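You operate a simulated robot arm through the tools that you are given. There is no shell and no other tool. Be economical: measure what you need, move in short steps, check, and stop when the job is done.

Carry out the task below with a simulated two-armed robot. There is one attempt and no reset: what you move stays moved.

## Task
Open the green knob, wipe the oil out of the orange collar and clamp the WATER motor in it.
Fine: use the yellow pad and put it back; the black ring stays in the collar; knob open and oil wiped before the motor goes in. Where these are worked on the way, their far stop is far enough and under half their travel is too little: green knob. What is to be rubbed or washed off counts as gone when no trace of it is left.
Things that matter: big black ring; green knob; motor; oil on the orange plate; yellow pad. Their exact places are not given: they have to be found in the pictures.

It is judged by the outcome, as a careful person would: the job done as asked, and still so three seconds after it is handed in. It fails if anything else is knocked over, pushed out of place, dropped, spilled or broken.

## Robot
Two 6-joint arms with two-finger grippers on one trunk, on a base that drives. Base frame: it is fixed to the floor where the robot stands at the start and does not move with it; the origin is under the middle of the robot, x ahead of it, y to its left, z up; the surface under the hand at the start is at about z = 855. Lengths are in mm, angles in degrees, forces in N, time in s.
The left shoulder is at the start at [70, 176, 1040], the right one opposite. With the tool pointing down near the work surface each hand reaches from about 460 to 800 mm from the robot's upright axis, wherever it stands, measured 20 degrees to its own side. Places, roughly: big black ring (14x14x1 cm) [600, 0, 900]; green knob [500, 100, 1000]; oil on the orange plate [600, 0, 900]. Payload 2.45 kg a hand.
The TCP of each hand is the grasp point between the finger pads, 26 mm short of the fingertips. In the tool frame z runs along the fingers and y along their closing line. Largest opening 96 mm; the body of the gripper starts 69 mm behind the TCP.
Orientation is told as [roll, pitch, yaw] about the base's x, y, z axes, in that order, counted from this pose: with the fingers straight down and closing along the base's y, the tool's x points along the base's -x, its y along +y and its z along -z.

## Interface
- The arms move only by the tool play_rows. It takes "left_targets", "right_targets" or both (then of equal length, played together; a hand with none holds still); each is a list of rows, each a list of 7 numbers: the shift along the base's x, y, z in units of 30 mm (1.0 is 30 mm), then the turn, a rotation vector about the base's x, y, z in units of 8 degrees (1.0 is 8 degrees), then the finger opening in mm, from 0 to 96. In form: [[tx, ty, tz, wx, wy, wz, gripper], ...]. A call has 1 to 10 rows; each row shifts and turns the commanded pose from where the row before left it. A call with a number of a shift or a turn outside -1 to 1 is refused whole. Each row takes 0.2 s and may step no farther than 50 mm and 8.6 degrees from the row before; otherwise, or with a gripper value out of range, the whole call is refused. A pose out of reach is approached as far as the arm can. The call stops where the force on the tool passes 40 N (or 10 N more than at its start, if that is more) or the arm is blocked; 0.2 s more then pass. The fingers move at their own pace and stop on an object; they squeeze with about 39 N. The grip force told is the motor's: it shows also when the fingers shut on nothing. Time passes only in rows, and 0.2 s behind the last, so rows that do not move let the fingers close. The reply holds the time, the measured pose of the TCP, the force on the tool along the base axes, the opening and the grip force, in the units named above and with some noise, with the torque about the TCP (base axes, N m) and any sound that the robot's microphone picked up.
- Cameras (640 x 400 px; columns grow to the right, rows downward): "scene" is now at [139.5, -7, 1372.3]; the picture's right is [0.01, -1.00, 0.00], its down [-0.37, -0.00, -0.93] and it looks along [0.93, 0.01, -0.37] (base axes); focal length 225 px, centre (320, 200). "left" rides on the left gripper at [82, -3, -98] in its tool frame; the picture's right is [0.04, 1.00, 0.00], its down [-0.73, 0.03, -0.68] and it looks along [-0.68, 0.03, 0.73] (tool axes); focal length 256 px, centre (320, 200). "right" rides on the right gripper at [82, 3, -98] in its tool frame; the picture's right is [-0.04, 1.00, 0.00], its down [-0.73, -0.03, -0.68] and it looks along [-0.68, -0.03, 0.73] (tool axes); focal length 256 px, centre (320, 200).
- get_image(camera): a new picture of that camera. The clock stands still meanwhile.
- raise_lower(by): slides the trunk up (or, below 0, down) by that many mm; the arms and the scene camera ride with it, the base frame stays. It gives what a move gives, with no picture.
- steer(legs): drives the robot by 1 to 6 legs, each [ahead, left, turn to the left] in mm, mm and degrees, along the robot's own axes; the way and the turn of a leg run together, so that a leg with both is an arc; at most 1500 mm and 180 degrees a leg. The arms and the cameras ride along, it lands a little off, and it stops where it bumps. It gives what a move gives.
- pan_tilt(pan, tilt): turns the head with the scene camera to pan (to the left, within 86 degrees either way) and tilt (down, from -29 to 69), counted from straight ahead of the robot. It gives what a move gives.
- probe_pixels(camera, pixels): for up to 12 pixels [column, row] of the newest picture of that camera ("zoom" is the newest enlarged one), the place [x, y, z] in the base frame of the surface seen there, good to about 2 mm, but the place of the scene camera against the robot may be out by one fixed shift of up to 18 mm in any direction. The clock stands still meanwhile.
- zoom(camera, box): a new picture of the part [left, top, right, bottom] of that camera's present view, enlarged. The clock stands still meanwhile.
- hand_in(): hands the job in; it is judged then, once.

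Go step by step. Measure first, check grasps and placings, and put right what went wrong. The budget is 80 turns and 78 pictures, counting those below and the enlarged ones. Unless the task says otherwise, let go and move clear before handing in, and close with one line.

The tools are called by a JSON object that holds its "api" and its "payload". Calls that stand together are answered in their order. play_rows: Moves the arms, as the interface text tells. Its arguments: {"type":"object","properties":{"left_targets":{"type":"array"},"right_targets":{"type":"array"}},"required":[]} The other tools are called the same way: raise_lower (by) slides the trunk up or down; steer (legs) drives the base; pan_tilt (pan, tilt) turns the head that bears the scene camera; get_image (camera) takes a picture; probe_pixels (camera, pixels) gives the place of the surface under pixels of a picture; zoom (camera, box) takes an enlarged picture of a part of a camera's view; hand_in () hands the job in.

At the start:

```text
time_s: 0.0
left_tcp_pos: [530.6, 206.5, 1312.0]
left_tool_rot: [0.0, 0.1, 0.0]
left_wrist_force: [0.2, 0.7, -0.8]
left_moment: [0.0, -0.03, 0.01]
left_finger_gap: 96.0
left_gripper_force: 0.1
right_tcp_pos: [552.7, -333.0, 1279.1]
right_tool_rot: [0.0, 0.0, 0.0]
right_wrist_force: [0.0, 0.5, -0.8]
right_moment: [0.0, 0.02, 0.04]
right_finger_gap: 95.9
right_gripper_force: 0.0
trunk travel left (down, up): [-525.0, 315.0]
robot x, y, heading: [2.4, 1.0, -0.0]
head pan, tilt: [0.7, 21.8]
```

scene: 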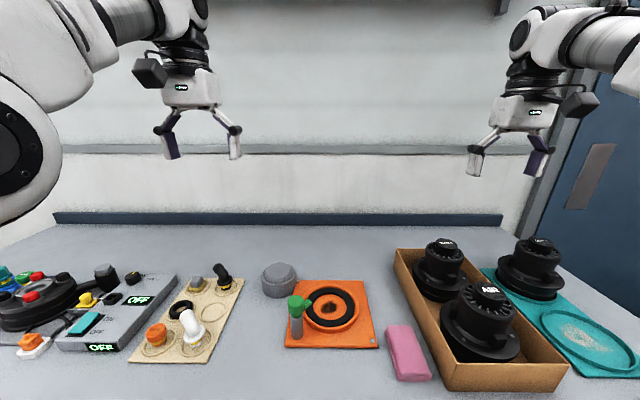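
right: 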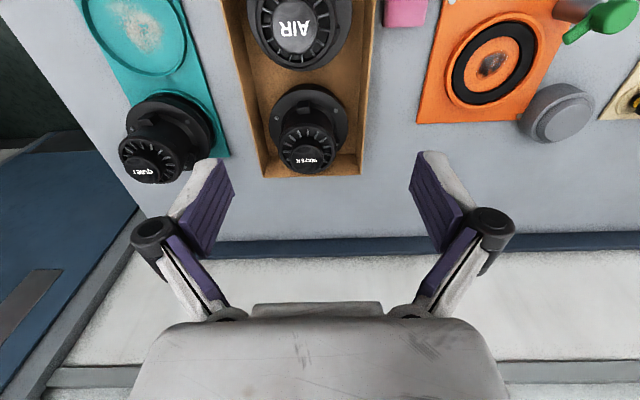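
left: 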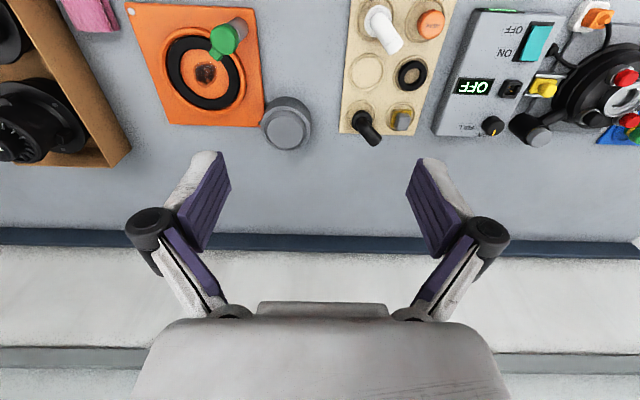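

The pictures show the orange plate with the ring and green knob near (330,310), the WATER motor at the far end of the brown box, and a pink pad, but no clear yellow pad yet. I'll zoom in to look for it.

{"api": "zoom", "payload": {"camera": "scene", "box": [240, 230, 400, 370]}}

{"api": "zoom", "payload": {"camera": "scene", "box": [0, 240, 250, 380]}}

{"api": "zoom", "payload": {"camera": "scene", "box": [380, 220, 640, 400]}}

{"api": "pan_tilt", "payload": {"pan": 0, "tilt": 55}}

{"api": "get_image", "payload": {"camera": "scene"}}

```text
2.86 times, centred on (320, 300) of scene
```

zoom: 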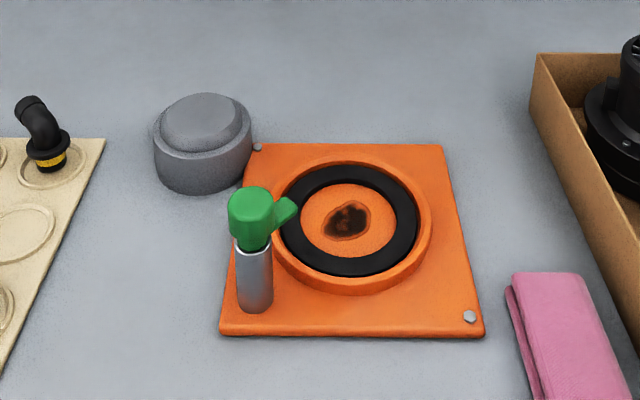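

```text
2.56 times, centred on (125, 310) of scene
```

zoom: 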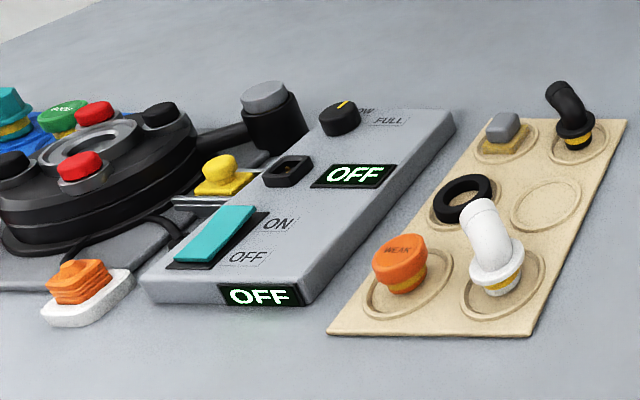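

```text
2.22 times, centred on (510, 310) of scene
```

zoom: 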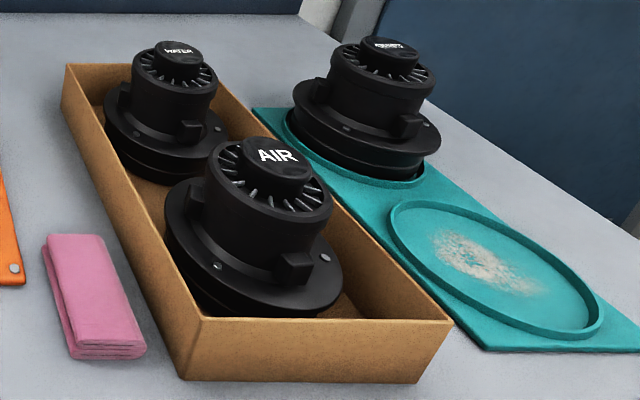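

```text
time_s: 1.0
left_tcp_pos: [531.2, 207.3, 1311.9]
left_tool_rot: [0.0, -0.1, -0.1]
left_wrist_force: [0.3, -0.9, -0.1]
left_moment: [0.07, -0.03, -0.02]
left_finger_gap: 96.0
left_gripper_force: 0.0
right_tcp_pos: [552.7, -331.8, 1278.9]
right_tool_rot: [-0.1, 0.1, 0.1]
right_wrist_force: [0.7, 0.3, 0.0]
right_moment: [-0.01, 0.0, -0.02]
right_finger_gap: 96.2
right_gripper_force: 0.0
trunk travel left (down, up): [-525.0, 315.0]
robot x, y, heading: [0.5, 0.9, -0.1]
head pan, tilt: [0.0, 55.0]
```

```text
71 pictures are left
```

scene: 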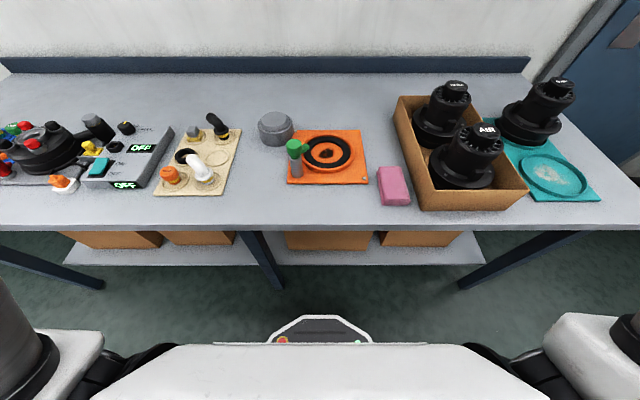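

There's no yellow pad on this part of the bench. Four boxes stand on a shelf under it at row 240, so I'll look left, right, and at those.

{"api": "pan_tilt", "payload": {"pan": 60, "tilt": 40}}

{"api": "get_image", "payload": {"camera": "scene"}}

{"api": "pan_tilt", "payload": {"pan": -60, "tilt": 40}}

{"api": "get_image", "payload": {"camera": "scene"}}

```text
time_s: 2.3
left_tcp_pos: [530.4, 206.2, 1312.8]
left_tool_rot: [-0.1, 0.0, 0.1]
left_wrist_force: [0.2, 0.6, 0.0]
left_moment: [0.03, 0.0, 0.0]
left_finger_gap: 96.0
left_gripper_force: 0.1
right_tcp_pos: [552.3, -331.6, 1278.4]
right_tool_rot: [0.0, 0.0, 0.1]
right_wrist_force: [-0.2, -0.1, 0.1]
right_moment: [-0.04, 0.0, -0.01]
right_finger_gap: 96.2
right_gripper_force: 0.1
trunk travel left (down, up): [-525.0, 315.0]
robot x, y, heading: [-0.4, -1.6, -0.1]
head pan, tilt: [60.0, 40.0]
```

```text
70 pictures are left
```

scene: 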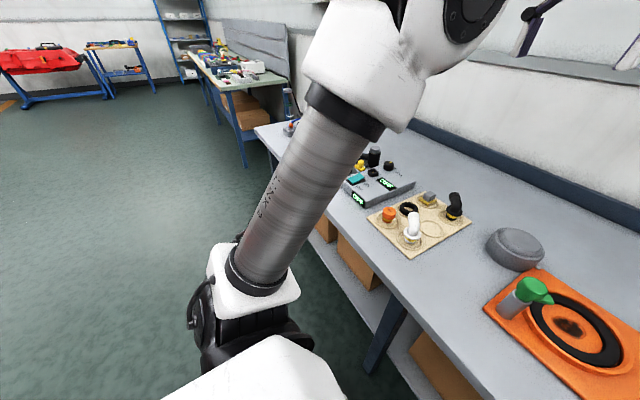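

```text
time_s: 4.3
left_tcp_pos: [531.2, 206.7, 1312.6]
left_tool_rot: [0.0, 0.0, 0.0]
left_wrist_force: [0.2, 1.2, -0.3]
left_moment: [0.01, -0.01, 0.03]
left_finger_gap: 96.0
left_gripper_force: 0.1
right_tcp_pos: [552.5, -331.8, 1278.6]
right_tool_rot: [-0.1, 0.0, 0.0]
right_wrist_force: [-0.9, 0.1, -0.8]
right_moment: [0.0, -0.01, 0.0]
right_finger_gap: 95.9
right_gripper_force: 0.0
trunk travel left (down, up): [-525.0, 315.0]
robot x, y, heading: [-0.4, -4.3, -0.3]
head pan, tilt: [-60.0, 40.0]
```

```text
69 pictures are left
```

scene: 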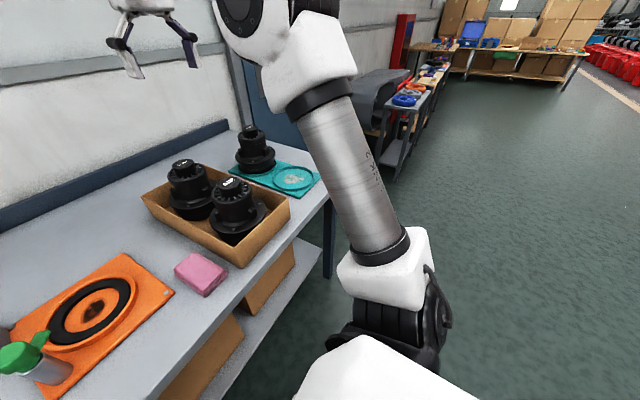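

The yellow pad isn't visible on the right side. Several small yellow, orange and blue items stand at the left end of the bench, so I'll look closer there.

{"api": "pan_tilt", "payload": {"pan": 35, "tilt": 40}}

{"api": "get_image", "payload": {"camera": "scene"}}

{"api": "zoom", "payload": {"camera": "left", "box": [420, 0, 640, 140]}}

{"api": "zoom", "payload": {"camera": "left", "box": [330, 0, 470, 150]}}

```text
time_s: 6.0
left_tcp_pos: [529.9, 206.0, 1312.2]
left_tool_rot: [-0.1, -0.1, 0.0]
left_wrist_force: [0.1, 0.3, 0.0]
left_moment: [0.02, 0.02, -0.01]
left_finger_gap: 95.9
left_gripper_force: 0.1
right_tcp_pos: [552.1, -332.2, 1278.5]
right_tool_rot: [0.0, 0.1, 0.0]
right_wrist_force: [0.3, 0.0, 0.4]
right_moment: [-0.02, -0.02, 0.0]
right_finger_gap: 96.2
right_gripper_force: 0.0
trunk travel left (down, up): [-525.0, 315.0]
robot x, y, heading: [-0.3, -2.4, -0.0]
head pan, tilt: [35.0, 40.0]
```

```text
68 pictures are left
```

scene: 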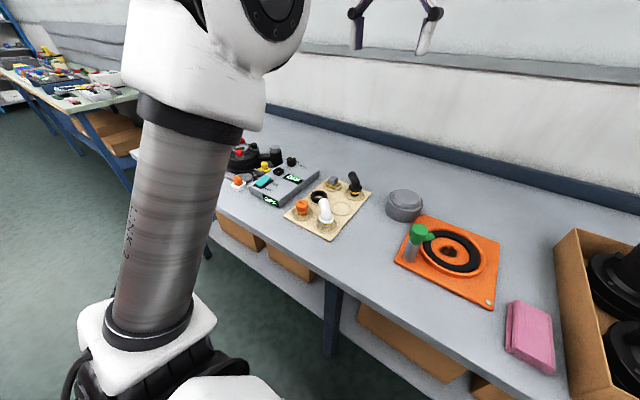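

```text
2.86 times, centred on (530, 70) of left
```

zoom: 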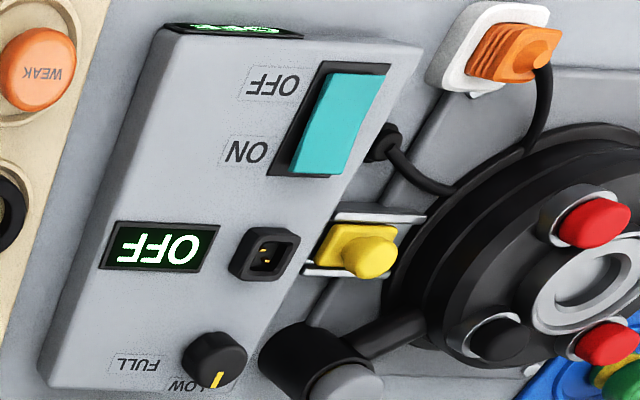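

```text
2.67 times, centred on (400, 75) of left
```

zoom: 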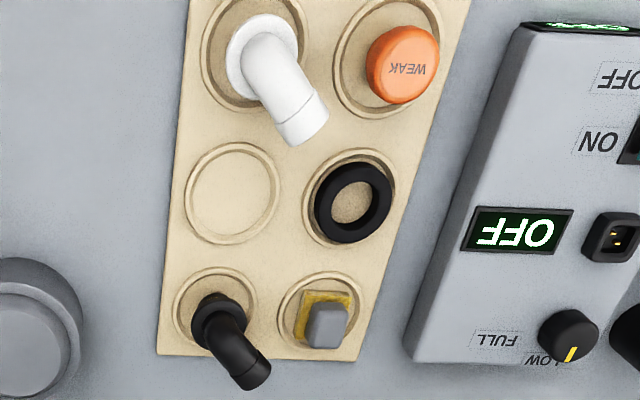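

The mustard-yellow pad with a gray grip sits in the cream board's recess, at (325,325) in the zoom. I'll probe places from the hand cameras.

{"api": "probe_pixels", "payload": {"camera": "zoom", "pixels": [[326, 325], [314, 345], [342, 345], [316, 303], [344, 306], [303, 320], [346, 292], [322, 293], [290, 355], [235, 195], [350, 200]]}}

{"api": "zoom", "payload": {"camera": "left", "box": [110, 0, 330, 150]}}

{"api": "zoom", "payload": {"camera": "left", "box": [375, 80, 435, 150]}}

```text
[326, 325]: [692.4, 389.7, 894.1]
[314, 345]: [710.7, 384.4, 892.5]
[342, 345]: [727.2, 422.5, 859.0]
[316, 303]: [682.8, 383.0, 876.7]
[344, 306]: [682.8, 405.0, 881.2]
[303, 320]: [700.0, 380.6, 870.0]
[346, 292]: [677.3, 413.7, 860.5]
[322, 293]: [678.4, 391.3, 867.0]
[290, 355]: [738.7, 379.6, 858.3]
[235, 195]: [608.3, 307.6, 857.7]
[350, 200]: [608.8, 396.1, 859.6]
```

```text
2.67 times, centred on (220, 75) of left
```

zoom: 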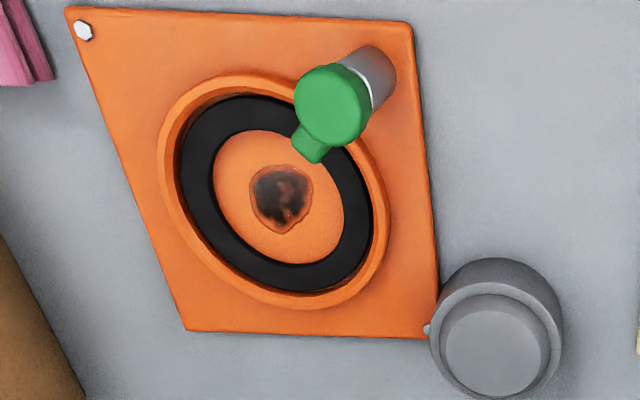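

```text
5.71 times, centred on (405, 115) of left
```

zoom: 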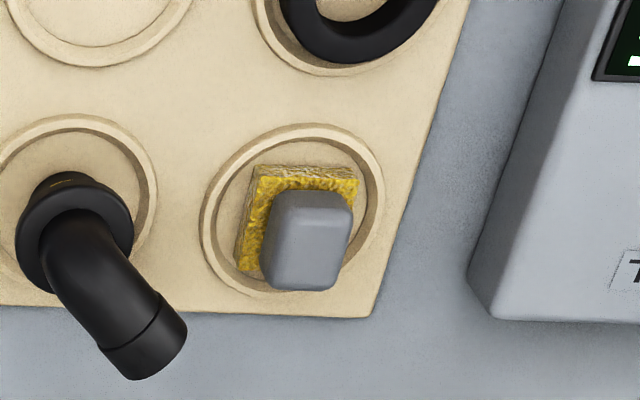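

The pad's handle is near (695,392,893). Next I'll measure the plate, oil and knob from the left hand camera.

{"api": "zoom", "payload": {"camera": "left", "box": [110, 0, 330, 150]}}

{"api": "probe_pixels", "payload": {"camera": "zoom", "pixels": [[333, 105], [345, 130], [310, 150], [298, 100], [345, 66], [280, 195], [280, 260], [195, 175], [160, 170], [388, 215], [260, 75], [376, 60]]}}

{"api": "probe_pixels", "payload": {"camera": "zoom", "pixels": [[252, 180], [310, 190], [278, 168], [278, 230], [340, 170], [230, 190], [300, 300], [430, 320], [83, 28], [185, 328], [405, 25], [354, 240]]}}

{"api": "zoom", "payload": {"camera": "right", "box": [220, 0, 370, 180]}}

{"api": "probe_pixels", "payload": {"camera": "zoom", "pixels": [[330, 295], [330, 330], [290, 300], [380, 300], [220, 230], [440, 230], [330, 190], [120, 380], [470, 380], [545, 380], [40, 380], [330, 130]]}}

```text
2.67 times, centred on (220, 75) of left
```

zoom: 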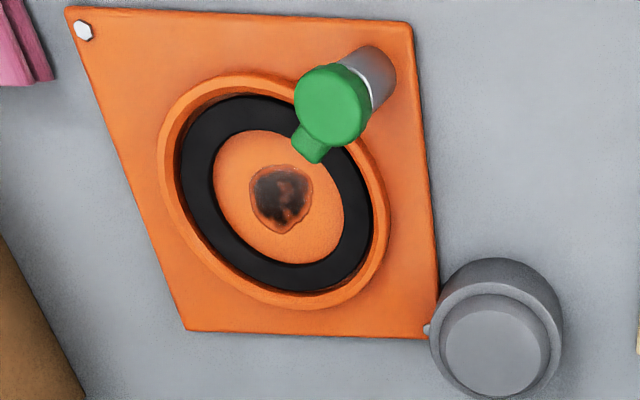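

```text
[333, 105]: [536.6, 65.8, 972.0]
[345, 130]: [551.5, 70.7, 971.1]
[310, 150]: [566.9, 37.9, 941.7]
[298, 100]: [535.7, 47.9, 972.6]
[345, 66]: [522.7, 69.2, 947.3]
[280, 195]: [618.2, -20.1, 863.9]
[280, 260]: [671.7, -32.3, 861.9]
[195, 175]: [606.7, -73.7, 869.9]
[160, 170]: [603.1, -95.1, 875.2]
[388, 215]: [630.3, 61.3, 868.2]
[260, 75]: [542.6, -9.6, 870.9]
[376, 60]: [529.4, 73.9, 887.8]
```

```text
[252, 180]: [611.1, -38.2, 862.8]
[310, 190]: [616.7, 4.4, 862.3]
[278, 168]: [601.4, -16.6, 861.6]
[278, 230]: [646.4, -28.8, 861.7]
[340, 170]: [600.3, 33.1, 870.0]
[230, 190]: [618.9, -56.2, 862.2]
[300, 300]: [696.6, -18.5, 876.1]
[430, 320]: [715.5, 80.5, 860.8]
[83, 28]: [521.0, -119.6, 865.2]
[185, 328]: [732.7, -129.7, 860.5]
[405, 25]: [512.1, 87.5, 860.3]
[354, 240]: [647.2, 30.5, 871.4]
```

```text
2.22 times, centred on (295, 90) of right
```

zoom: 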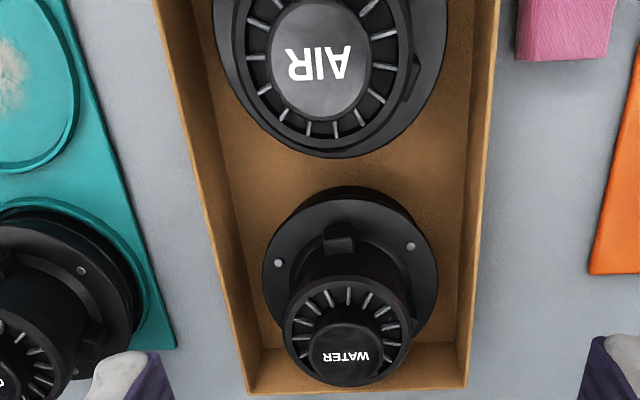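

```text
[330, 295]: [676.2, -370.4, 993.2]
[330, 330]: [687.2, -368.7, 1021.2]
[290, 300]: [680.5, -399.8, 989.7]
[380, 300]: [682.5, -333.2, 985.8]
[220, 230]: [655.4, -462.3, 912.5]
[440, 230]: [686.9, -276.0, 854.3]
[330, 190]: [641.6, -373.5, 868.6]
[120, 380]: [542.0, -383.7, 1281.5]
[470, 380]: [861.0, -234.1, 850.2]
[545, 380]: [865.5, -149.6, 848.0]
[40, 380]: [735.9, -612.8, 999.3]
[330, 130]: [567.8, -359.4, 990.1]
```

The knob axis is near (538,66), top at z 972, with its nose pointing at the collar centre (about (620,-18)). I'll bring the left hand above the knob with the closing line across the nose.

{"api": "play_rows", "payload": {"left_targets": [[0.027, -0.467, -0.833, 0, 0, -0.5625, 96], [0.027, -0.467, -0.833, 0, 0, -0.5625, 96], [0.027, -0.467, -0.833, 0, 0, -0.5625, 96], [0.027, -0.467, -0.833, 0, 0, -0.5625, 96], [0.027, -0.467, -0.833, 0, 0, -0.5625, 96], [0.027, -0.467, -0.833, 0, 0, -0.5625, 96], [0.027, -0.467, -0.833, 0, 0, -0.5625, 96], [0.027, -0.467, -0.833, 0, 0, -0.5625, 96], [0.027, -0.467, -0.833, 0, 0, -0.5625, 96], [0.027, -0.467, -0.833, 0, 0, -0.5625, 96]]}}

{"api": "get_image", "payload": {"camera": "left"}}

{"api": "pan_tilt", "payload": {"pan": 0, "tilt": 50}}

{"api": "zoom", "payload": {"camera": "scene", "box": [240, 80, 400, 200]}}

```text
time_s: 8.2
left_tcp_pos: [544.4, 86.2, 1081.5]
left_tool_rot: [-1.8, -3.1, -43.5]
left_wrist_force: [-0.2, 0.1, 0.0]
left_moment: [-0.03, 0.01, 0.02]
left_finger_gap: 95.8
left_gripper_force: 0.0
left hand out of reach, approached as far as the arm can: row 10
right_tcp_pos: [553.6, -331.3, 1278.1]
right_tool_rot: [0.0, -0.1, 0.0]
right_wrist_force: [0.9, -0.5, -0.2]
right_moment: [-0.01, 0.01, -0.01]
right_finger_gap: 96.1
right_gripper_force: 0.0
trunk travel left (down, up): [-525.0, 315.0]
robot x, y, heading: [1.2, 1.2, 0.0]
head pan, tilt: [35.0, 40.0]
```

```text
61 pictures are left
```

left: 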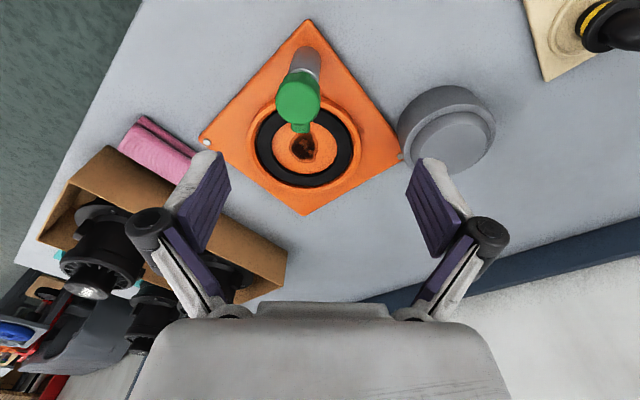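

```text
time_s: 9.2
left_tcp_pos: [544.5, 86.8, 1078.3]
left_tool_rot: [-2.3, -2.7, -43.5]
left_wrist_force: [-0.2, 0.2, -0.1]
left_moment: [-0.02, -0.01, 0.0]
left_finger_gap: 96.0
left_gripper_force: 0.1
right_tcp_pos: [552.2, -330.7, 1277.5]
right_tool_rot: [0.0, 0.1, 0.0]
right_wrist_force: [0.0, 0.1, -1.2]
right_moment: [0.0, -0.01, -0.01]
right_finger_gap: 96.1
right_gripper_force: 0.0
trunk travel left (down, up): [-525.0, 315.0]
robot x, y, heading: [-2.0, -0.5, 0.1]
head pan, tilt: [0.0, 50.0]
```

```text
3.33 times, centred on (320, 140) of scene
```

zoom: 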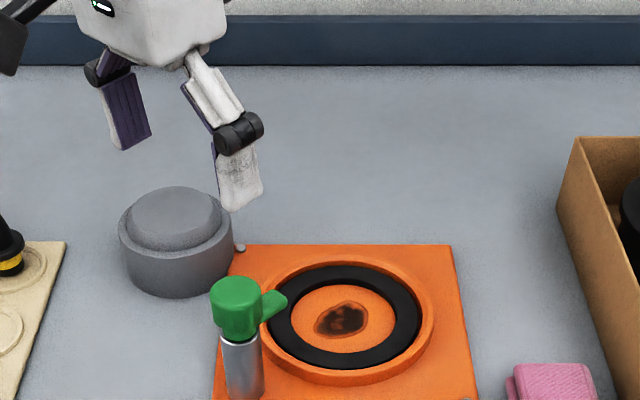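

The left arm reached its limit at (544,87,1080) because the knob is too near the body. I'll drive back and to the right so the knob falls in the middle of the left arm's reach.

{"api": "steer", "payload": {"legs": [[-60, -150, 0]]}}

```text
time_s: 10.6
left_tcp_pos: [486.3, -60.1, 1075.2]
left_tool_rot: [-2.5, -2.5, -43.4]
left_wrist_force: [0.1, 0.7, 0.2]
left_moment: [0.03, 0.0, 0.01]
left_finger_gap: 95.7
left_gripper_force: 0.0
right_tcp_pos: [494.1, -479.3, 1279.3]
right_tool_rot: [-0.1, -0.1, 0.1]
right_wrist_force: [-0.2, -0.7, -0.5]
right_moment: [0.01, 0.01, 0.0]
right_finger_gap: 96.0
right_gripper_force: 0.1
trunk travel left (down, up): [-525.0, 315.0]
robot x, y, heading: [-56.8, -147.8, 0.0]
head pan, tilt: [0.0, 50.0]
```

The base moved as asked. Now I'll bring the hand over the knob at (538,66,1060).

{"api": "play_rows", "payload": {"left_targets": [[0.45, 0.9, 0, 0, 0, 0, 96], [0.45, 0.9, 0, 0, 0, 0, 96], [0.45, 0.9, 0, 0, 0, 0, 96], [0.38, 0.9, 0, 0, 0, 0, 96], [0, 0.6, 0, 0, 0, 0, 96]]}}

{"api": "get_image", "payload": {"camera": "left"}}

```text
time_s: 11.8
left_tcp_pos: [536.9, 65.7, 1074.4]
left_tool_rot: [-2.5, -2.5, -43.4]
left_wrist_force: [-0.3, 0.1, 0.4]
left_moment: [0.02, -0.02, 0.01]
left_finger_gap: 96.2
left_gripper_force: 0.1
right_tcp_pos: [492.9, -479.4, 1278.2]
right_tool_rot: [0.0, 0.0, 0.1]
right_wrist_force: [0.2, -0.7, 0.3]
right_moment: [0.03, -0.06, 0.02]
right_finger_gap: 95.8
right_gripper_force: 0.0
trunk travel left (down, up): [-525.0, 315.0]
robot x, y, heading: [-56.1, -147.9, 0.3]
head pan, tilt: [0.0, 50.0]
```

```text
59 pictures are left
```

left: 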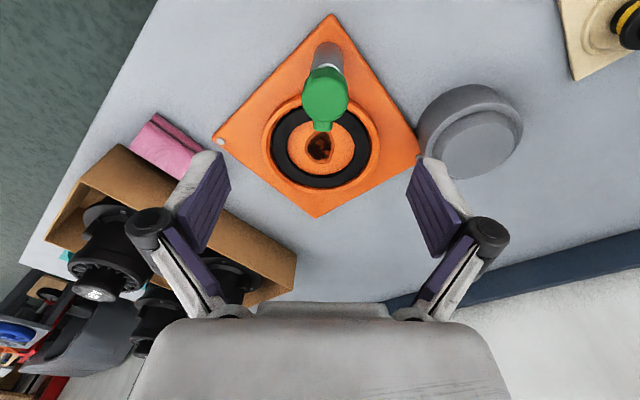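

The knob head is at (325,95), centred between the fingers. I'll probe its position precisely and straighten the hand.

{"api": "probe_pixels", "payload": {"camera": "left", "pixels": [[325, 95], [308, 95], [345, 95], [325, 78], [325, 118], [323, 127], [328, 60]]}}

{"api": "play_rows", "payload": {"left_targets": [[0, 0, 0, 0.44, 0, -0.2, 96], [0, 0, 0, 0, 0, 0, 96]]}}

```text
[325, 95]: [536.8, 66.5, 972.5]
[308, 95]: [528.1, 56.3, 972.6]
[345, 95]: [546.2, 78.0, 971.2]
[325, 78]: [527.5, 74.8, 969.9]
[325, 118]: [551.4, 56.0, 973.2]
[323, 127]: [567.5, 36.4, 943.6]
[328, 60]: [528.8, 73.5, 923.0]
```

```text
time_s: 12.4
left_tcp_pos: [538.0, 65.3, 1074.5]
left_tool_rot: [0.0, 0.0, -45.0]
left_wrist_force: [0.6, 0.4, 0.3]
left_moment: [0.03, 0.02, 0.01]
left_finger_gap: 95.8
left_gripper_force: 0.0
right_tcp_pos: [493.5, -479.2, 1277.6]
right_tool_rot: [0.0, 0.1, 0.0]
right_wrist_force: [-0.3, -0.4, 0.3]
right_moment: [0.02, 0.03, 0.02]
right_finger_gap: 96.2
right_gripper_force: 0.1
trunk travel left (down, up): [-525.0, 315.0]
robot x, y, heading: [-55.2, -147.3, -0.0]
head pan, tilt: [0.0, 50.0]
```

The hand is now square at (538,65) with the knob centre at about (539,66). I'll descend to z 955 and close.

{"api": "play_rows", "payload": {"left_targets": [[0.03, 0.02, -1, 0, 0, 0, 96], [0, 0, -1, 0, 0, 0, 96], [0, 0, -1, 0, 0, 0, 96], [0, 0, -0.97, 0, 0, 0, 96], [0, 0, 0, 0, 0, 0, 30], [0, 0, 0, 0, 0, 0, 30], [0, 0, 0, 0, 0, 0, 30]]}}

{"api": "get_image", "payload": {"camera": "left"}}

```text
time_s: 14.0
left_tcp_pos: [538.1, 63.7, 956.4]
left_tool_rot: [0.0, 0.1, -44.9]
left_wrist_force: [-6.0, -7.3, -1.7]
left_moment: [-0.42, -0.24, -0.02]
left_finger_gap: 36.5
left_gripper_force: 44.7
right_tcp_pos: [492.2, -480.3, 1278.9]
right_tool_rot: [0.0, 0.1, 0.1]
right_wrist_force: [-0.5, -0.3, -0.7]
right_moment: [0.01, -0.02, -0.04]
right_finger_gap: 96.1
right_gripper_force: 0.0
trunk travel left (down, up): [-525.0, 315.0]
robot x, y, heading: [-58.7, -146.1, 0.2]
head pan, tilt: [0.0, 50.0]
```

```text
58 pictures are left
```

left: 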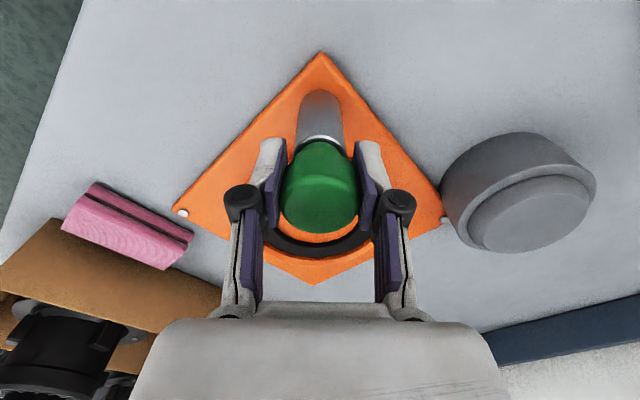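

The knob is gripped at 36.5 mm. I'll try a small turn anticlockwise and read the torque.

{"api": "play_rows", "payload": {"left_targets": [[0, 0, 0, 0, 0, 0.7, 30], [0, 0, 0, 0, 0, 0.7, 30], [0, 0, 0, 0, 0, 0.7, 30]]}}

```text
time_s: 14.8
left_tcp_pos: [538.0, 62.1, 957.2]
left_tool_rot: [0.1, 0.2, -28.3]
left_wrist_force: [-14.4, -17.3, -7.6]
left_moment: [-0.64, -0.42, -0.06]
left_finger_gap: 36.7
left_gripper_force: 45.2
right_tcp_pos: [492.3, -482.1, 1278.3]
right_tool_rot: [0.1, -0.1, 0.1]
right_wrist_force: [-0.4, -0.5, 0.1]
right_moment: [0.0, 0.0, -0.02]
right_finger_gap: 96.0
right_gripper_force: 0.0
trunk travel left (down, up): [-525.0, 315.0]
robot x, y, heading: [-63.5, -147.1, 0.3]
head pan, tilt: [0.0, 50.0]
```

The turn met little torque (-0.06) but some side force. I'll check whether the knob turned with the hand or slipped.

{"api": "get_image", "payload": {"camera": "left"}}

{"api": "zoom", "payload": {"camera": "scene", "box": [220, 80, 340, 180]}}

```text
57 pictures are left
```

left: 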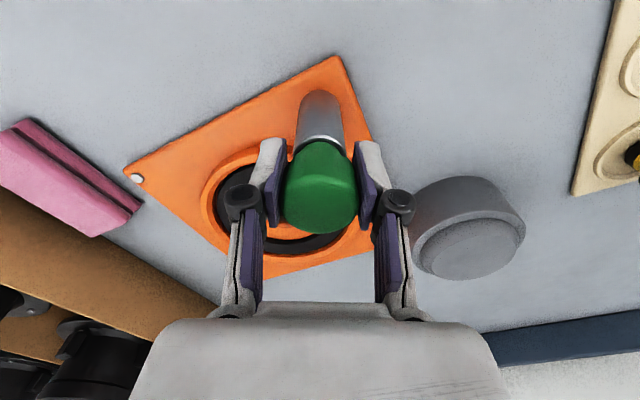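

```text
4.00 times, centred on (280, 130) of scene
```

zoom: 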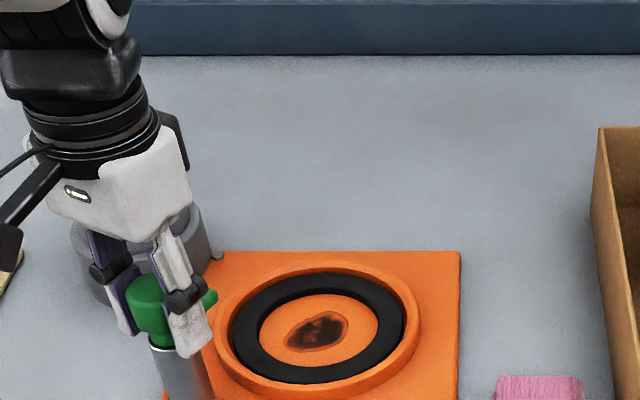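

The nose is turning with the hand, so I'll keep turning while shifting a bit to relieve the side force.

{"api": "play_rows", "payload": {"left_targets": [[-0.05, -0.07, 0, 0, 0, 0.8, 30], [-0.03, -0.05, 0, 0, 0, 0.8, 30], [0, 0, 0, 0, 0, 0.8, 30], [0, 0, 0, 0, 0, 0.8, 30], [0, 0, 0, 0, 0, 0.8, 30]]}}

```text
time_s: 16.0
left_tcp_pos: [537.1, 61.6, 956.7]
left_tool_rot: [0.2, -0.1, 3.9]
left_wrist_force: [-4.4, -6.3, -7.9]
left_moment: [0.1, -1.28, -0.02]
left_finger_gap: 36.6
left_gripper_force: 45.1
right_tcp_pos: [494.8, -480.3, 1278.7]
right_tool_rot: [0.0, 0.0, 0.1]
right_wrist_force: [-0.6, -0.9, -0.4]
right_moment: [0.01, -0.02, -0.02]
right_finger_gap: 96.2
right_gripper_force: 0.1
trunk travel left (down, up): [-525.0, 315.0]
robot x, y, heading: [-59.6, -149.2, 0.1]
head pan, tilt: [0.0, 50.0]
```

{"api": "play_rows", "payload": {"left_targets": [[-0.03, -0.03, 0, 0, 0, 0.8, 30], [0, 0, 0, 0, 0, 0.8, 30], [0, 0, 0, 0, 0, 0.8, 30], [0, 0, 0, 0, 0, 0.8, 30], [0, 0, 0, 0, 0, 0.8, 30], [0, 0, 0, 0, 0, 0.8, 30]]}}

{"api": "get_image", "payload": {"camera": "left"}}

{"api": "zoom", "payload": {"camera": "scene", "box": [220, 80, 340, 180]}}

```text
time_s: 17.4
left_tcp_pos: [535.4, 59.2, 956.2]
left_tool_rot: [0.3, -0.1, 42.2]
left_wrist_force: [2.7, -13.7, 3.2]
left_moment: [-0.05, 0.03, -1.02]
left_finger_gap: 35.9
left_gripper_force: 44.8
right_tcp_pos: [493.5, -481.7, 1277.7]
right_tool_rot: [0.1, 0.0, 0.0]
right_wrist_force: [-1.1, -0.4, -0.9]
right_moment: [-0.02, -0.01, 0.01]
right_finger_gap: 96.0
right_gripper_force: 0.1
trunk travel left (down, up): [-525.0, 315.0]
robot x, y, heading: [-60.6, -150.3, -0.1]
head pan, tilt: [0.0, 50.0]
```

```text
55 pictures are left
```

left: 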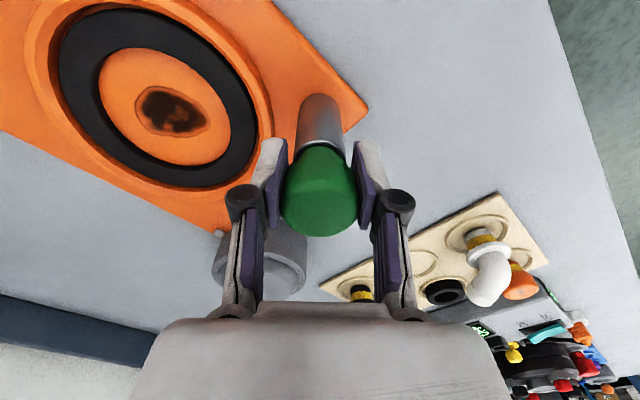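

```text
4.00 times, centred on (280, 130) of scene
```

zoom: 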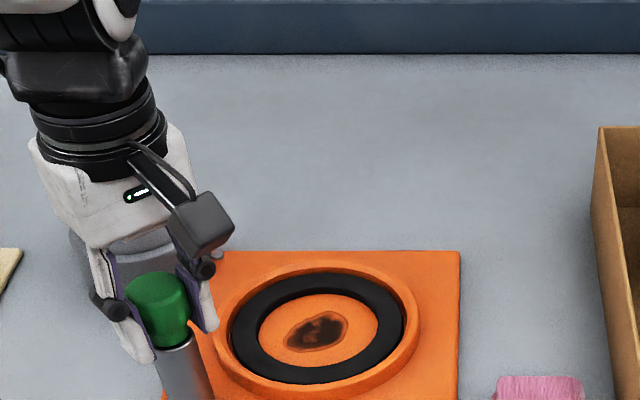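

The torque has risen to -1.0 after 87° of turn, so the stop has likely been reached. I'll release, rise and look.

{"api": "play_rows", "payload": {"left_targets": [[0, 0, 0, 0, 0, 0, 80], [0, 0, 0, 0, 0, 0, 96], [0, 0, 1, 0, 0, 0, 96], [0, 0, 1, 0, 0, 0, 96], [0, 0, 1, 0, 0, 0, 96], [0, 0, 1, 0, 0, 0, 96], [0, 0, 1, 0, 0, 0, 96]]}}

{"api": "get_image", "payload": {"camera": "left"}}

```text
time_s: 19.0
left_tcp_pos: [535.4, 61.3, 1106.4]
left_tool_rot: [0.1, -0.1, 42.2]
left_wrist_force: [0.4, 1.2, 0.5]
left_moment: [-0.01, 0.0, -0.02]
left_finger_gap: 96.1
left_gripper_force: 0.1
right_tcp_pos: [494.0, -480.0, 1278.7]
right_tool_rot: [0.1, 0.1, 0.1]
right_wrist_force: [-0.4, 0.0, 1.0]
right_moment: [0.02, -0.04, -0.01]
right_finger_gap: 96.0
right_gripper_force: 0.1
trunk travel left (down, up): [-525.0, 315.0]
robot x, y, heading: [-55.8, -151.2, 0.3]
head pan, tilt: [0.0, 50.0]
```

```text
53 pictures are left
```

left: 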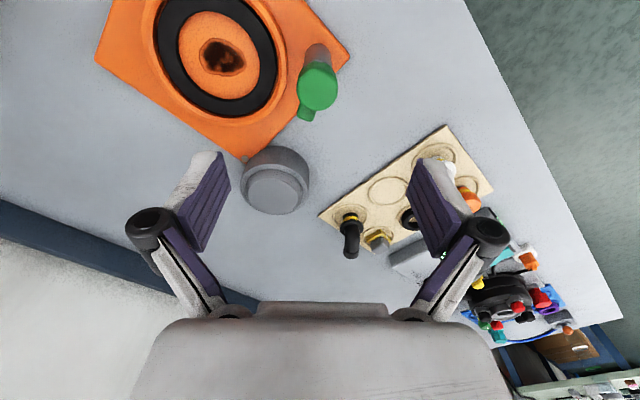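

The knob's nose now points away from the collar, about 87° turned to its stop. Next I'll drive left to reach the yellow pad.

{"api": "steer", "payload": {"legs": [[50, 300, 0]]}}

{"api": "play_rows", "payload": {"left_targets": [[0, 0, 0, 0, 0, -0.9, 96], [0, 0, 0, 0, 0, -0.9, 96], [0, 0, 0, 0, 0, -0.9, 96], [0, 0, 0, 0, 0, -0.9, 96], [0, 0, 0, 0, 0, -0.9, 96], [0, 0, 0, 0, 0, -0.78, 96]]}}

{"api": "get_image", "payload": {"camera": "left"}}

```text
time_s: 21.1
left_tcp_pos: [585.6, 360.0, 1107.3]
left_tool_rot: [0.1, 0.0, 42.1]
left_wrist_force: [0.0, -0.5, -0.3]
left_moment: [-0.03, -0.02, -0.01]
left_finger_gap: 96.2
left_gripper_force: 0.1
right_tcp_pos: [542.6, -182.0, 1278.3]
right_tool_rot: [-0.1, 0.0, 0.0]
right_wrist_force: [0.4, -0.1, 0.2]
right_moment: [0.0, 0.01, -0.04]
right_finger_gap: 95.9
right_gripper_force: 0.1
trunk travel left (down, up): [-525.0, 315.0]
robot x, y, heading: [-5.1, 151.4, 0.1]
head pan, tilt: [0.0, 50.0]
```

```text
time_s: 22.5
left_tcp_pos: [585.7, 359.6, 1105.3]
left_tool_rot: [0.1, 0.0, -0.2]
left_wrist_force: [-0.8, 0.1, 0.6]
left_moment: [-0.02, 0.0, 0.01]
left_finger_gap: 95.9
left_gripper_force: 0.1
right_tcp_pos: [542.2, -183.1, 1278.7]
right_tool_rot: [0.0, 0.0, 0.0]
right_wrist_force: [0.0, 0.0, 0.1]
right_moment: [0.0, 0.0, -0.01]
right_finger_gap: 95.8
right_gripper_force: 0.1
trunk travel left (down, up): [-525.0, 315.0]
robot x, y, heading: [-9.5, 152.7, -0.0]
head pan, tilt: [0.0, 50.0]
```

```text
52 pictures are left
```

left: 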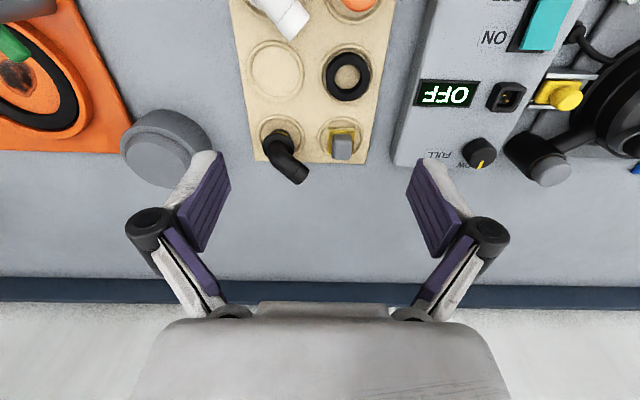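

The pad and its gray grip are at about (342,147). I'll zoom and probe it.

{"api": "zoom", "payload": {"camera": "left", "box": [300, 110, 380, 170]}}

{"api": "probe_pixels", "payload": {"camera": "zoom", "pixels": [[340, 290], [275, 235], [375, 230], [375, 370], [290, 370], [240, 170], [420, 150], [255, 300], [330, 200], [430, 200], [330, 240], [330, 340]]}}

```text
6.67 times, centred on (340, 140) of left
```

zoom: 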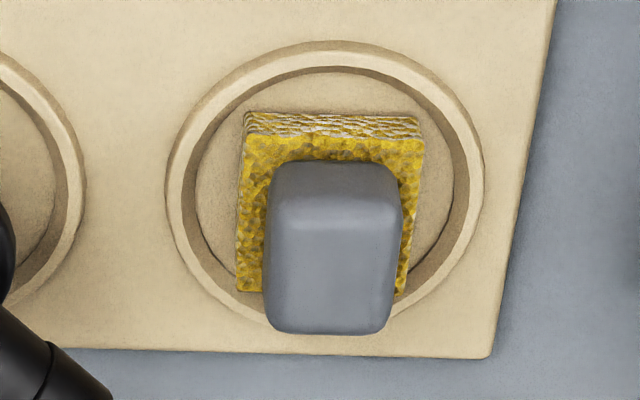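

```text
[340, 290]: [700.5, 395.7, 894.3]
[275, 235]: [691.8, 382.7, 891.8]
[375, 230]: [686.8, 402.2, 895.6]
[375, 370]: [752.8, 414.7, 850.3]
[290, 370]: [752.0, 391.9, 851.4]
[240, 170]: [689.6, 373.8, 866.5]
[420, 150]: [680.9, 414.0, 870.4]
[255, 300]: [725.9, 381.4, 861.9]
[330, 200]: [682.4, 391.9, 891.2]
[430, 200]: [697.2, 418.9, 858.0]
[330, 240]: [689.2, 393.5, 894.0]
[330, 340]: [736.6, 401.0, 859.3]
```

The grip spans x 683–710, y 381–408, top z 894, over a 41 mm pad with its top at z 868. I'll hover above it at z 960 with the fingers at 50 mm, to stay clear of the black elbow.

{"api": "play_rows", "payload": {"left_targets": [[0.74, 0.233, -0.967, 0, 0, 0, 50], [0.74, 0.233, -0.967, 0, 0, 0, 50], [0.74, 0.233, -0.967, 0, 0, 0, 50], [0.74, 0.233, -0.967, 0, 0, 0, 50], [0.74, 0.233, -0.967, 0, 0, 0, 50], [0, 0, 0, 0, 0, 0, 50]]}}

{"api": "get_image", "payload": {"camera": "left"}}

```text
time_s: 23.9
left_tcp_pos: [697.5, 395.1, 961.7]
left_tool_rot: [0.1, 0.0, -0.1]
left_wrist_force: [0.2, 0.0, 0.6]
left_moment: [0.0, -0.01, 0.01]
left_finger_gap: 50.0
left_gripper_force: 0.0
right_tcp_pos: [540.7, -182.6, 1279.3]
right_tool_rot: [0.0, 0.0, -0.1]
right_wrist_force: [0.3, 0.4, 0.5]
right_moment: [0.02, -0.01, 0.01]
right_finger_gap: 96.2
right_gripper_force: 0.1
trunk travel left (down, up): [-525.0, 315.0]
robot x, y, heading: [-9.3, 149.9, 0.1]
head pan, tilt: [0.0, 50.0]
```

```text
50 pictures are left
```

left: 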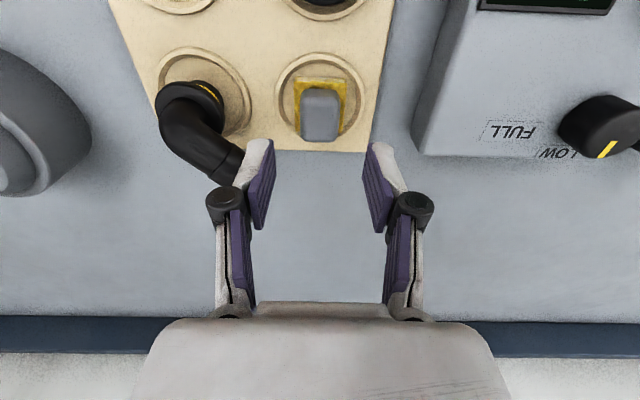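

I'll check the elbow's clearance from the left finger before descending.

{"api": "probe_pixels", "payload": {"camera": "left", "pixels": [[230, 150], [215, 110], [205, 140], [225, 175], [320, 110], [303, 110], [337, 110], [320, 92]]}}

```text
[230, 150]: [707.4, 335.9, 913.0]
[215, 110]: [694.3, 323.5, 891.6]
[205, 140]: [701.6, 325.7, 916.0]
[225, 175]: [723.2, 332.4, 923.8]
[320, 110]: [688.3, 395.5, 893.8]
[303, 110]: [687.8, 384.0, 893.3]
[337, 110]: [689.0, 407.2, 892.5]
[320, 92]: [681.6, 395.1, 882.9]
```

The elbow reaches only y≈340, so it clears with narrower fingers. I'll descend to z 897 with a 38 mm opening and grip.

{"api": "play_rows", "payload": {"left_targets": [[0, 0, -0.5, 0, 0, 0, 38], [0, 0.02, -0.5, 0, 0, 0, 38], [0, 0, -0.5, 0, 0, 0, 38], [0, 0, -0.35, 0, 0, 0, 38], [0, 0, -0.3, 0, 0, 0, 38], [0, 0, 0, 0, 0, 0, 18], [0, 0, 0, 0, 0, 0, 18], [0, 0, 0, 0, 0, 0, 18]]}}

{"api": "get_image", "payload": {"camera": "left"}}

```text
time_s: 25.7
left_tcp_pos: [696.1, 394.5, 897.4]
left_tool_rot: [0.1, -0.2, -0.1]
left_wrist_force: [1.2, 0.7, 1.9]
left_moment: [-0.01, -0.05, 0.01]
left_finger_gap: 26.8
left_gripper_force: 38.9
right_tcp_pos: [541.1, -182.5, 1279.1]
right_tool_rot: [0.0, 0.0, 0.1]
right_wrist_force: [-0.8, 0.0, 0.2]
right_moment: [0.0, -0.02, 0.0]
right_finger_gap: 95.8
right_gripper_force: 0.1
trunk travel left (down, up): [-525.0, 315.0]
robot x, y, heading: [-10.2, 151.9, -0.1]
head pan, tilt: [0.0, 50.0]
```

```text
49 pictures are left
```

left: 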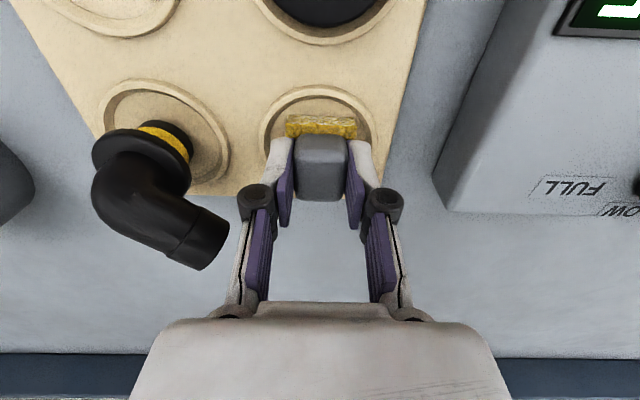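

The pad grip is held at 26.8 mm with the TCP at (696,394.5,897). I'll lift it straight up and drive right toward the collar.

{"api": "play_rows", "payload": {"left_targets": [[0, 0, 0.6, 0, 0, 0, 18], [0, 0, 1, 0, 0, 0, 18], [0, 0, 1, 0, 0, 0, 18], [0, 0, 1, 0, 0, 0, 18], [0, 0, 1, 0, 0, 0, 18], [0, 0, 1, 0, 0, 0, 18]]}}

{"api": "steer", "payload": {"legs": [[0, -290, 0]]}}

{"api": "get_image", "payload": {"camera": "left"}}

```text
time_s: 27.1
left_tcp_pos: [696.1, 394.2, 1066.1]
left_tool_rot: [0.1, 0.0, -0.1]
left_wrist_force: [0.3, 0.6, 0.0]
left_moment: [0.01, 0.03, 0.01]
left_finger_gap: 26.8
left_gripper_force: 39.3
right_tcp_pos: [542.5, -182.8, 1278.2]
right_tool_rot: [0.0, 0.0, -0.1]
right_wrist_force: [-0.6, -0.3, 0.1]
right_moment: [-0.03, -0.01, 0.02]
right_finger_gap: 96.0
right_gripper_force: 0.0
trunk travel left (down, up): [-525.0, 315.0]
robot x, y, heading: [-12.1, 152.7, -0.0]
head pan, tilt: [0.0, 50.0]
```

```text
time_s: 29.1
left_tcp_pos: [695.4, 107.1, 1064.0]
left_tool_rot: [0.1, 0.0, -0.2]
left_wrist_force: [-0.3, 0.0, 0.2]
left_moment: [0.02, -0.01, -0.03]
left_finger_gap: 26.8
left_gripper_force: 39.3
right_tcp_pos: [541.8, -469.1, 1278.0]
right_tool_rot: [0.1, -0.1, -0.1]
right_wrist_force: [-0.3, 0.6, 0.1]
right_moment: [0.04, -0.02, 0.02]
right_finger_gap: 96.2
right_gripper_force: 0.1
trunk travel left (down, up): [-525.0, 315.0]
robot x, y, heading: [-8.0, -132.9, -0.4]
head pan, tilt: [0.0, 50.0]
```

```text
48 pictures are left
```

left: 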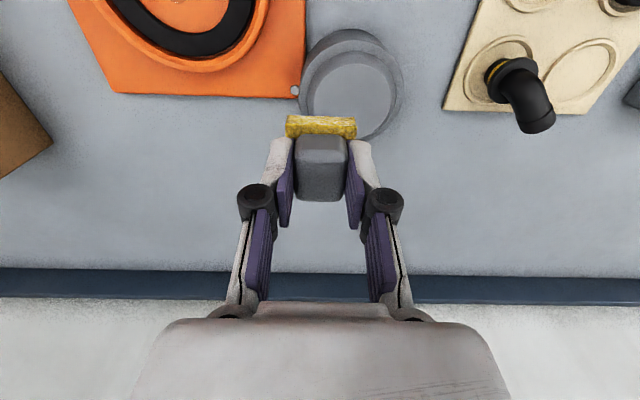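

The pad is held and its corner is visible at (320,125). I'll move over the oil at (622,-18), at z 960.

{"api": "play_rows", "payload": {"left_targets": [[-0.49, -0.83, -0.69, 0, 0, 0, 18], [-0.49, -0.83, -0.69, 0, 0, 0, 18], [-0.49, -0.83, -0.69, 0, 0, 0, 18], [-0.49, -0.83, -0.69, 0, 0, 0, 18], [-0.49, -0.83, -0.69, 0, 0, 0, 18], [0, 0, 0, 0, 0, 0, 18]]}}

{"api": "get_image", "payload": {"camera": "left"}}

{"api": "zoom", "payload": {"camera": "scene", "box": [180, 80, 340, 190]}}

```text
time_s: 30.5
left_tcp_pos: [618.9, -18.0, 963.2]
left_tool_rot: [-0.1, 0.0, -0.4]
left_wrist_force: [-0.8, 0.4, -0.6]
left_moment: [-0.03, 0.0, 0.0]
left_finger_gap: 26.6
left_gripper_force: 38.6
right_tcp_pos: [541.2, -468.8, 1279.1]
right_tool_rot: [0.0, 0.1, -0.2]
right_wrist_force: [-0.5, 0.3, 0.5]
right_moment: [0.02, 0.0, -0.02]
right_finger_gap: 95.9
right_gripper_force: 0.1
trunk travel left (down, up): [-525.0, 315.0]
robot x, y, heading: [-12.0, -137.6, -0.2]
head pan, tilt: [0.0, 50.0]
```

```text
47 pictures are left
```

left: 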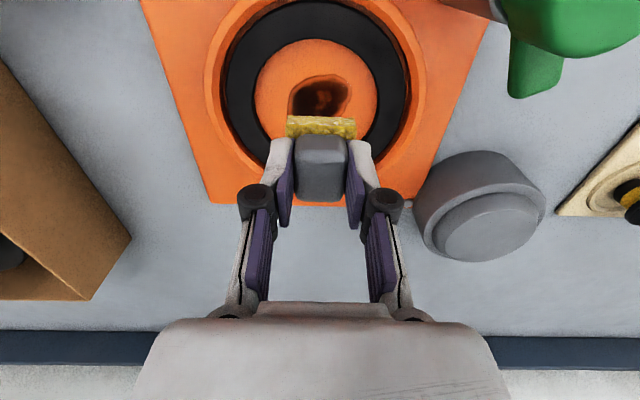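

```text
3.64 times, centred on (260, 135) of scene
```

zoom: 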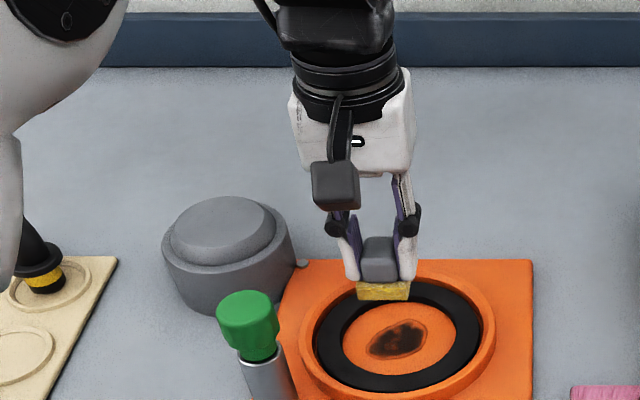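

I'll probe the ring's inner edges and the oil's edges for the wiping bounds.

{"api": "probe_pixels", "payload": {"camera": "left", "pixels": [[258, 85], [374, 85], [318, 42], [290, 95], [348, 88], [320, 75], [320, 108], [205, 80], [424, 80], [315, 4], [270, 130], [315, 50]]}}

```text
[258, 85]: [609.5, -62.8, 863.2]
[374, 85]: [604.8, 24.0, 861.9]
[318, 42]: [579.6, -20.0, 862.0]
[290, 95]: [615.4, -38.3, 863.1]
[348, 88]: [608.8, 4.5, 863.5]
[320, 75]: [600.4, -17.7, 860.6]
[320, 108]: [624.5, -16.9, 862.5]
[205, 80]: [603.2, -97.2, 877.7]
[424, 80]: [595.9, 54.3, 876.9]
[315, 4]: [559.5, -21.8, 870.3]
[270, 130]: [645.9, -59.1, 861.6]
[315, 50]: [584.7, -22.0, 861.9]
```

The ring's inner edge has radius about 46, centred near (626,-20), and the oil is within 23 mm of (623,-18). I'll lower the pad to near contact.

{"api": "play_rows", "payload": {"left_targets": [[0.1, -0.02, -0.7, 0, 0, 0, 18], [0.08, -0.02, -0.7, 0, 0, 0, 18], [0, 0, -0.4, 0, 0, 0, 18], [0, 0, -0.2, 0, 0, 0, 18], [0, 0, -0.07, 0, 0, 0, 18]]}}

```text
time_s: 31.7
left_tcp_pos: [627.7, -19.4, 901.4]
left_tool_rot: [0.0, -0.4, -0.3]
left_wrist_force: [1.6, 0.5, 15.8]
left_moment: [0.02, 0.04, -0.03]
left_finger_gap: 26.6
left_gripper_force: 39.1
right_tcp_pos: [539.2, -470.1, 1280.9]
right_tool_rot: [0.0, 0.0, -0.1]
right_wrist_force: [0.0, -0.3, 0.2]
right_moment: [-0.04, -0.01, -0.04]
right_finger_gap: 96.3
right_gripper_force: 0.1
trunk travel left (down, up): [-525.0, 315.0]
robot x, y, heading: [-13.1, -138.1, 0.0]
head pan, tilt: [0.0, 50.0]
```

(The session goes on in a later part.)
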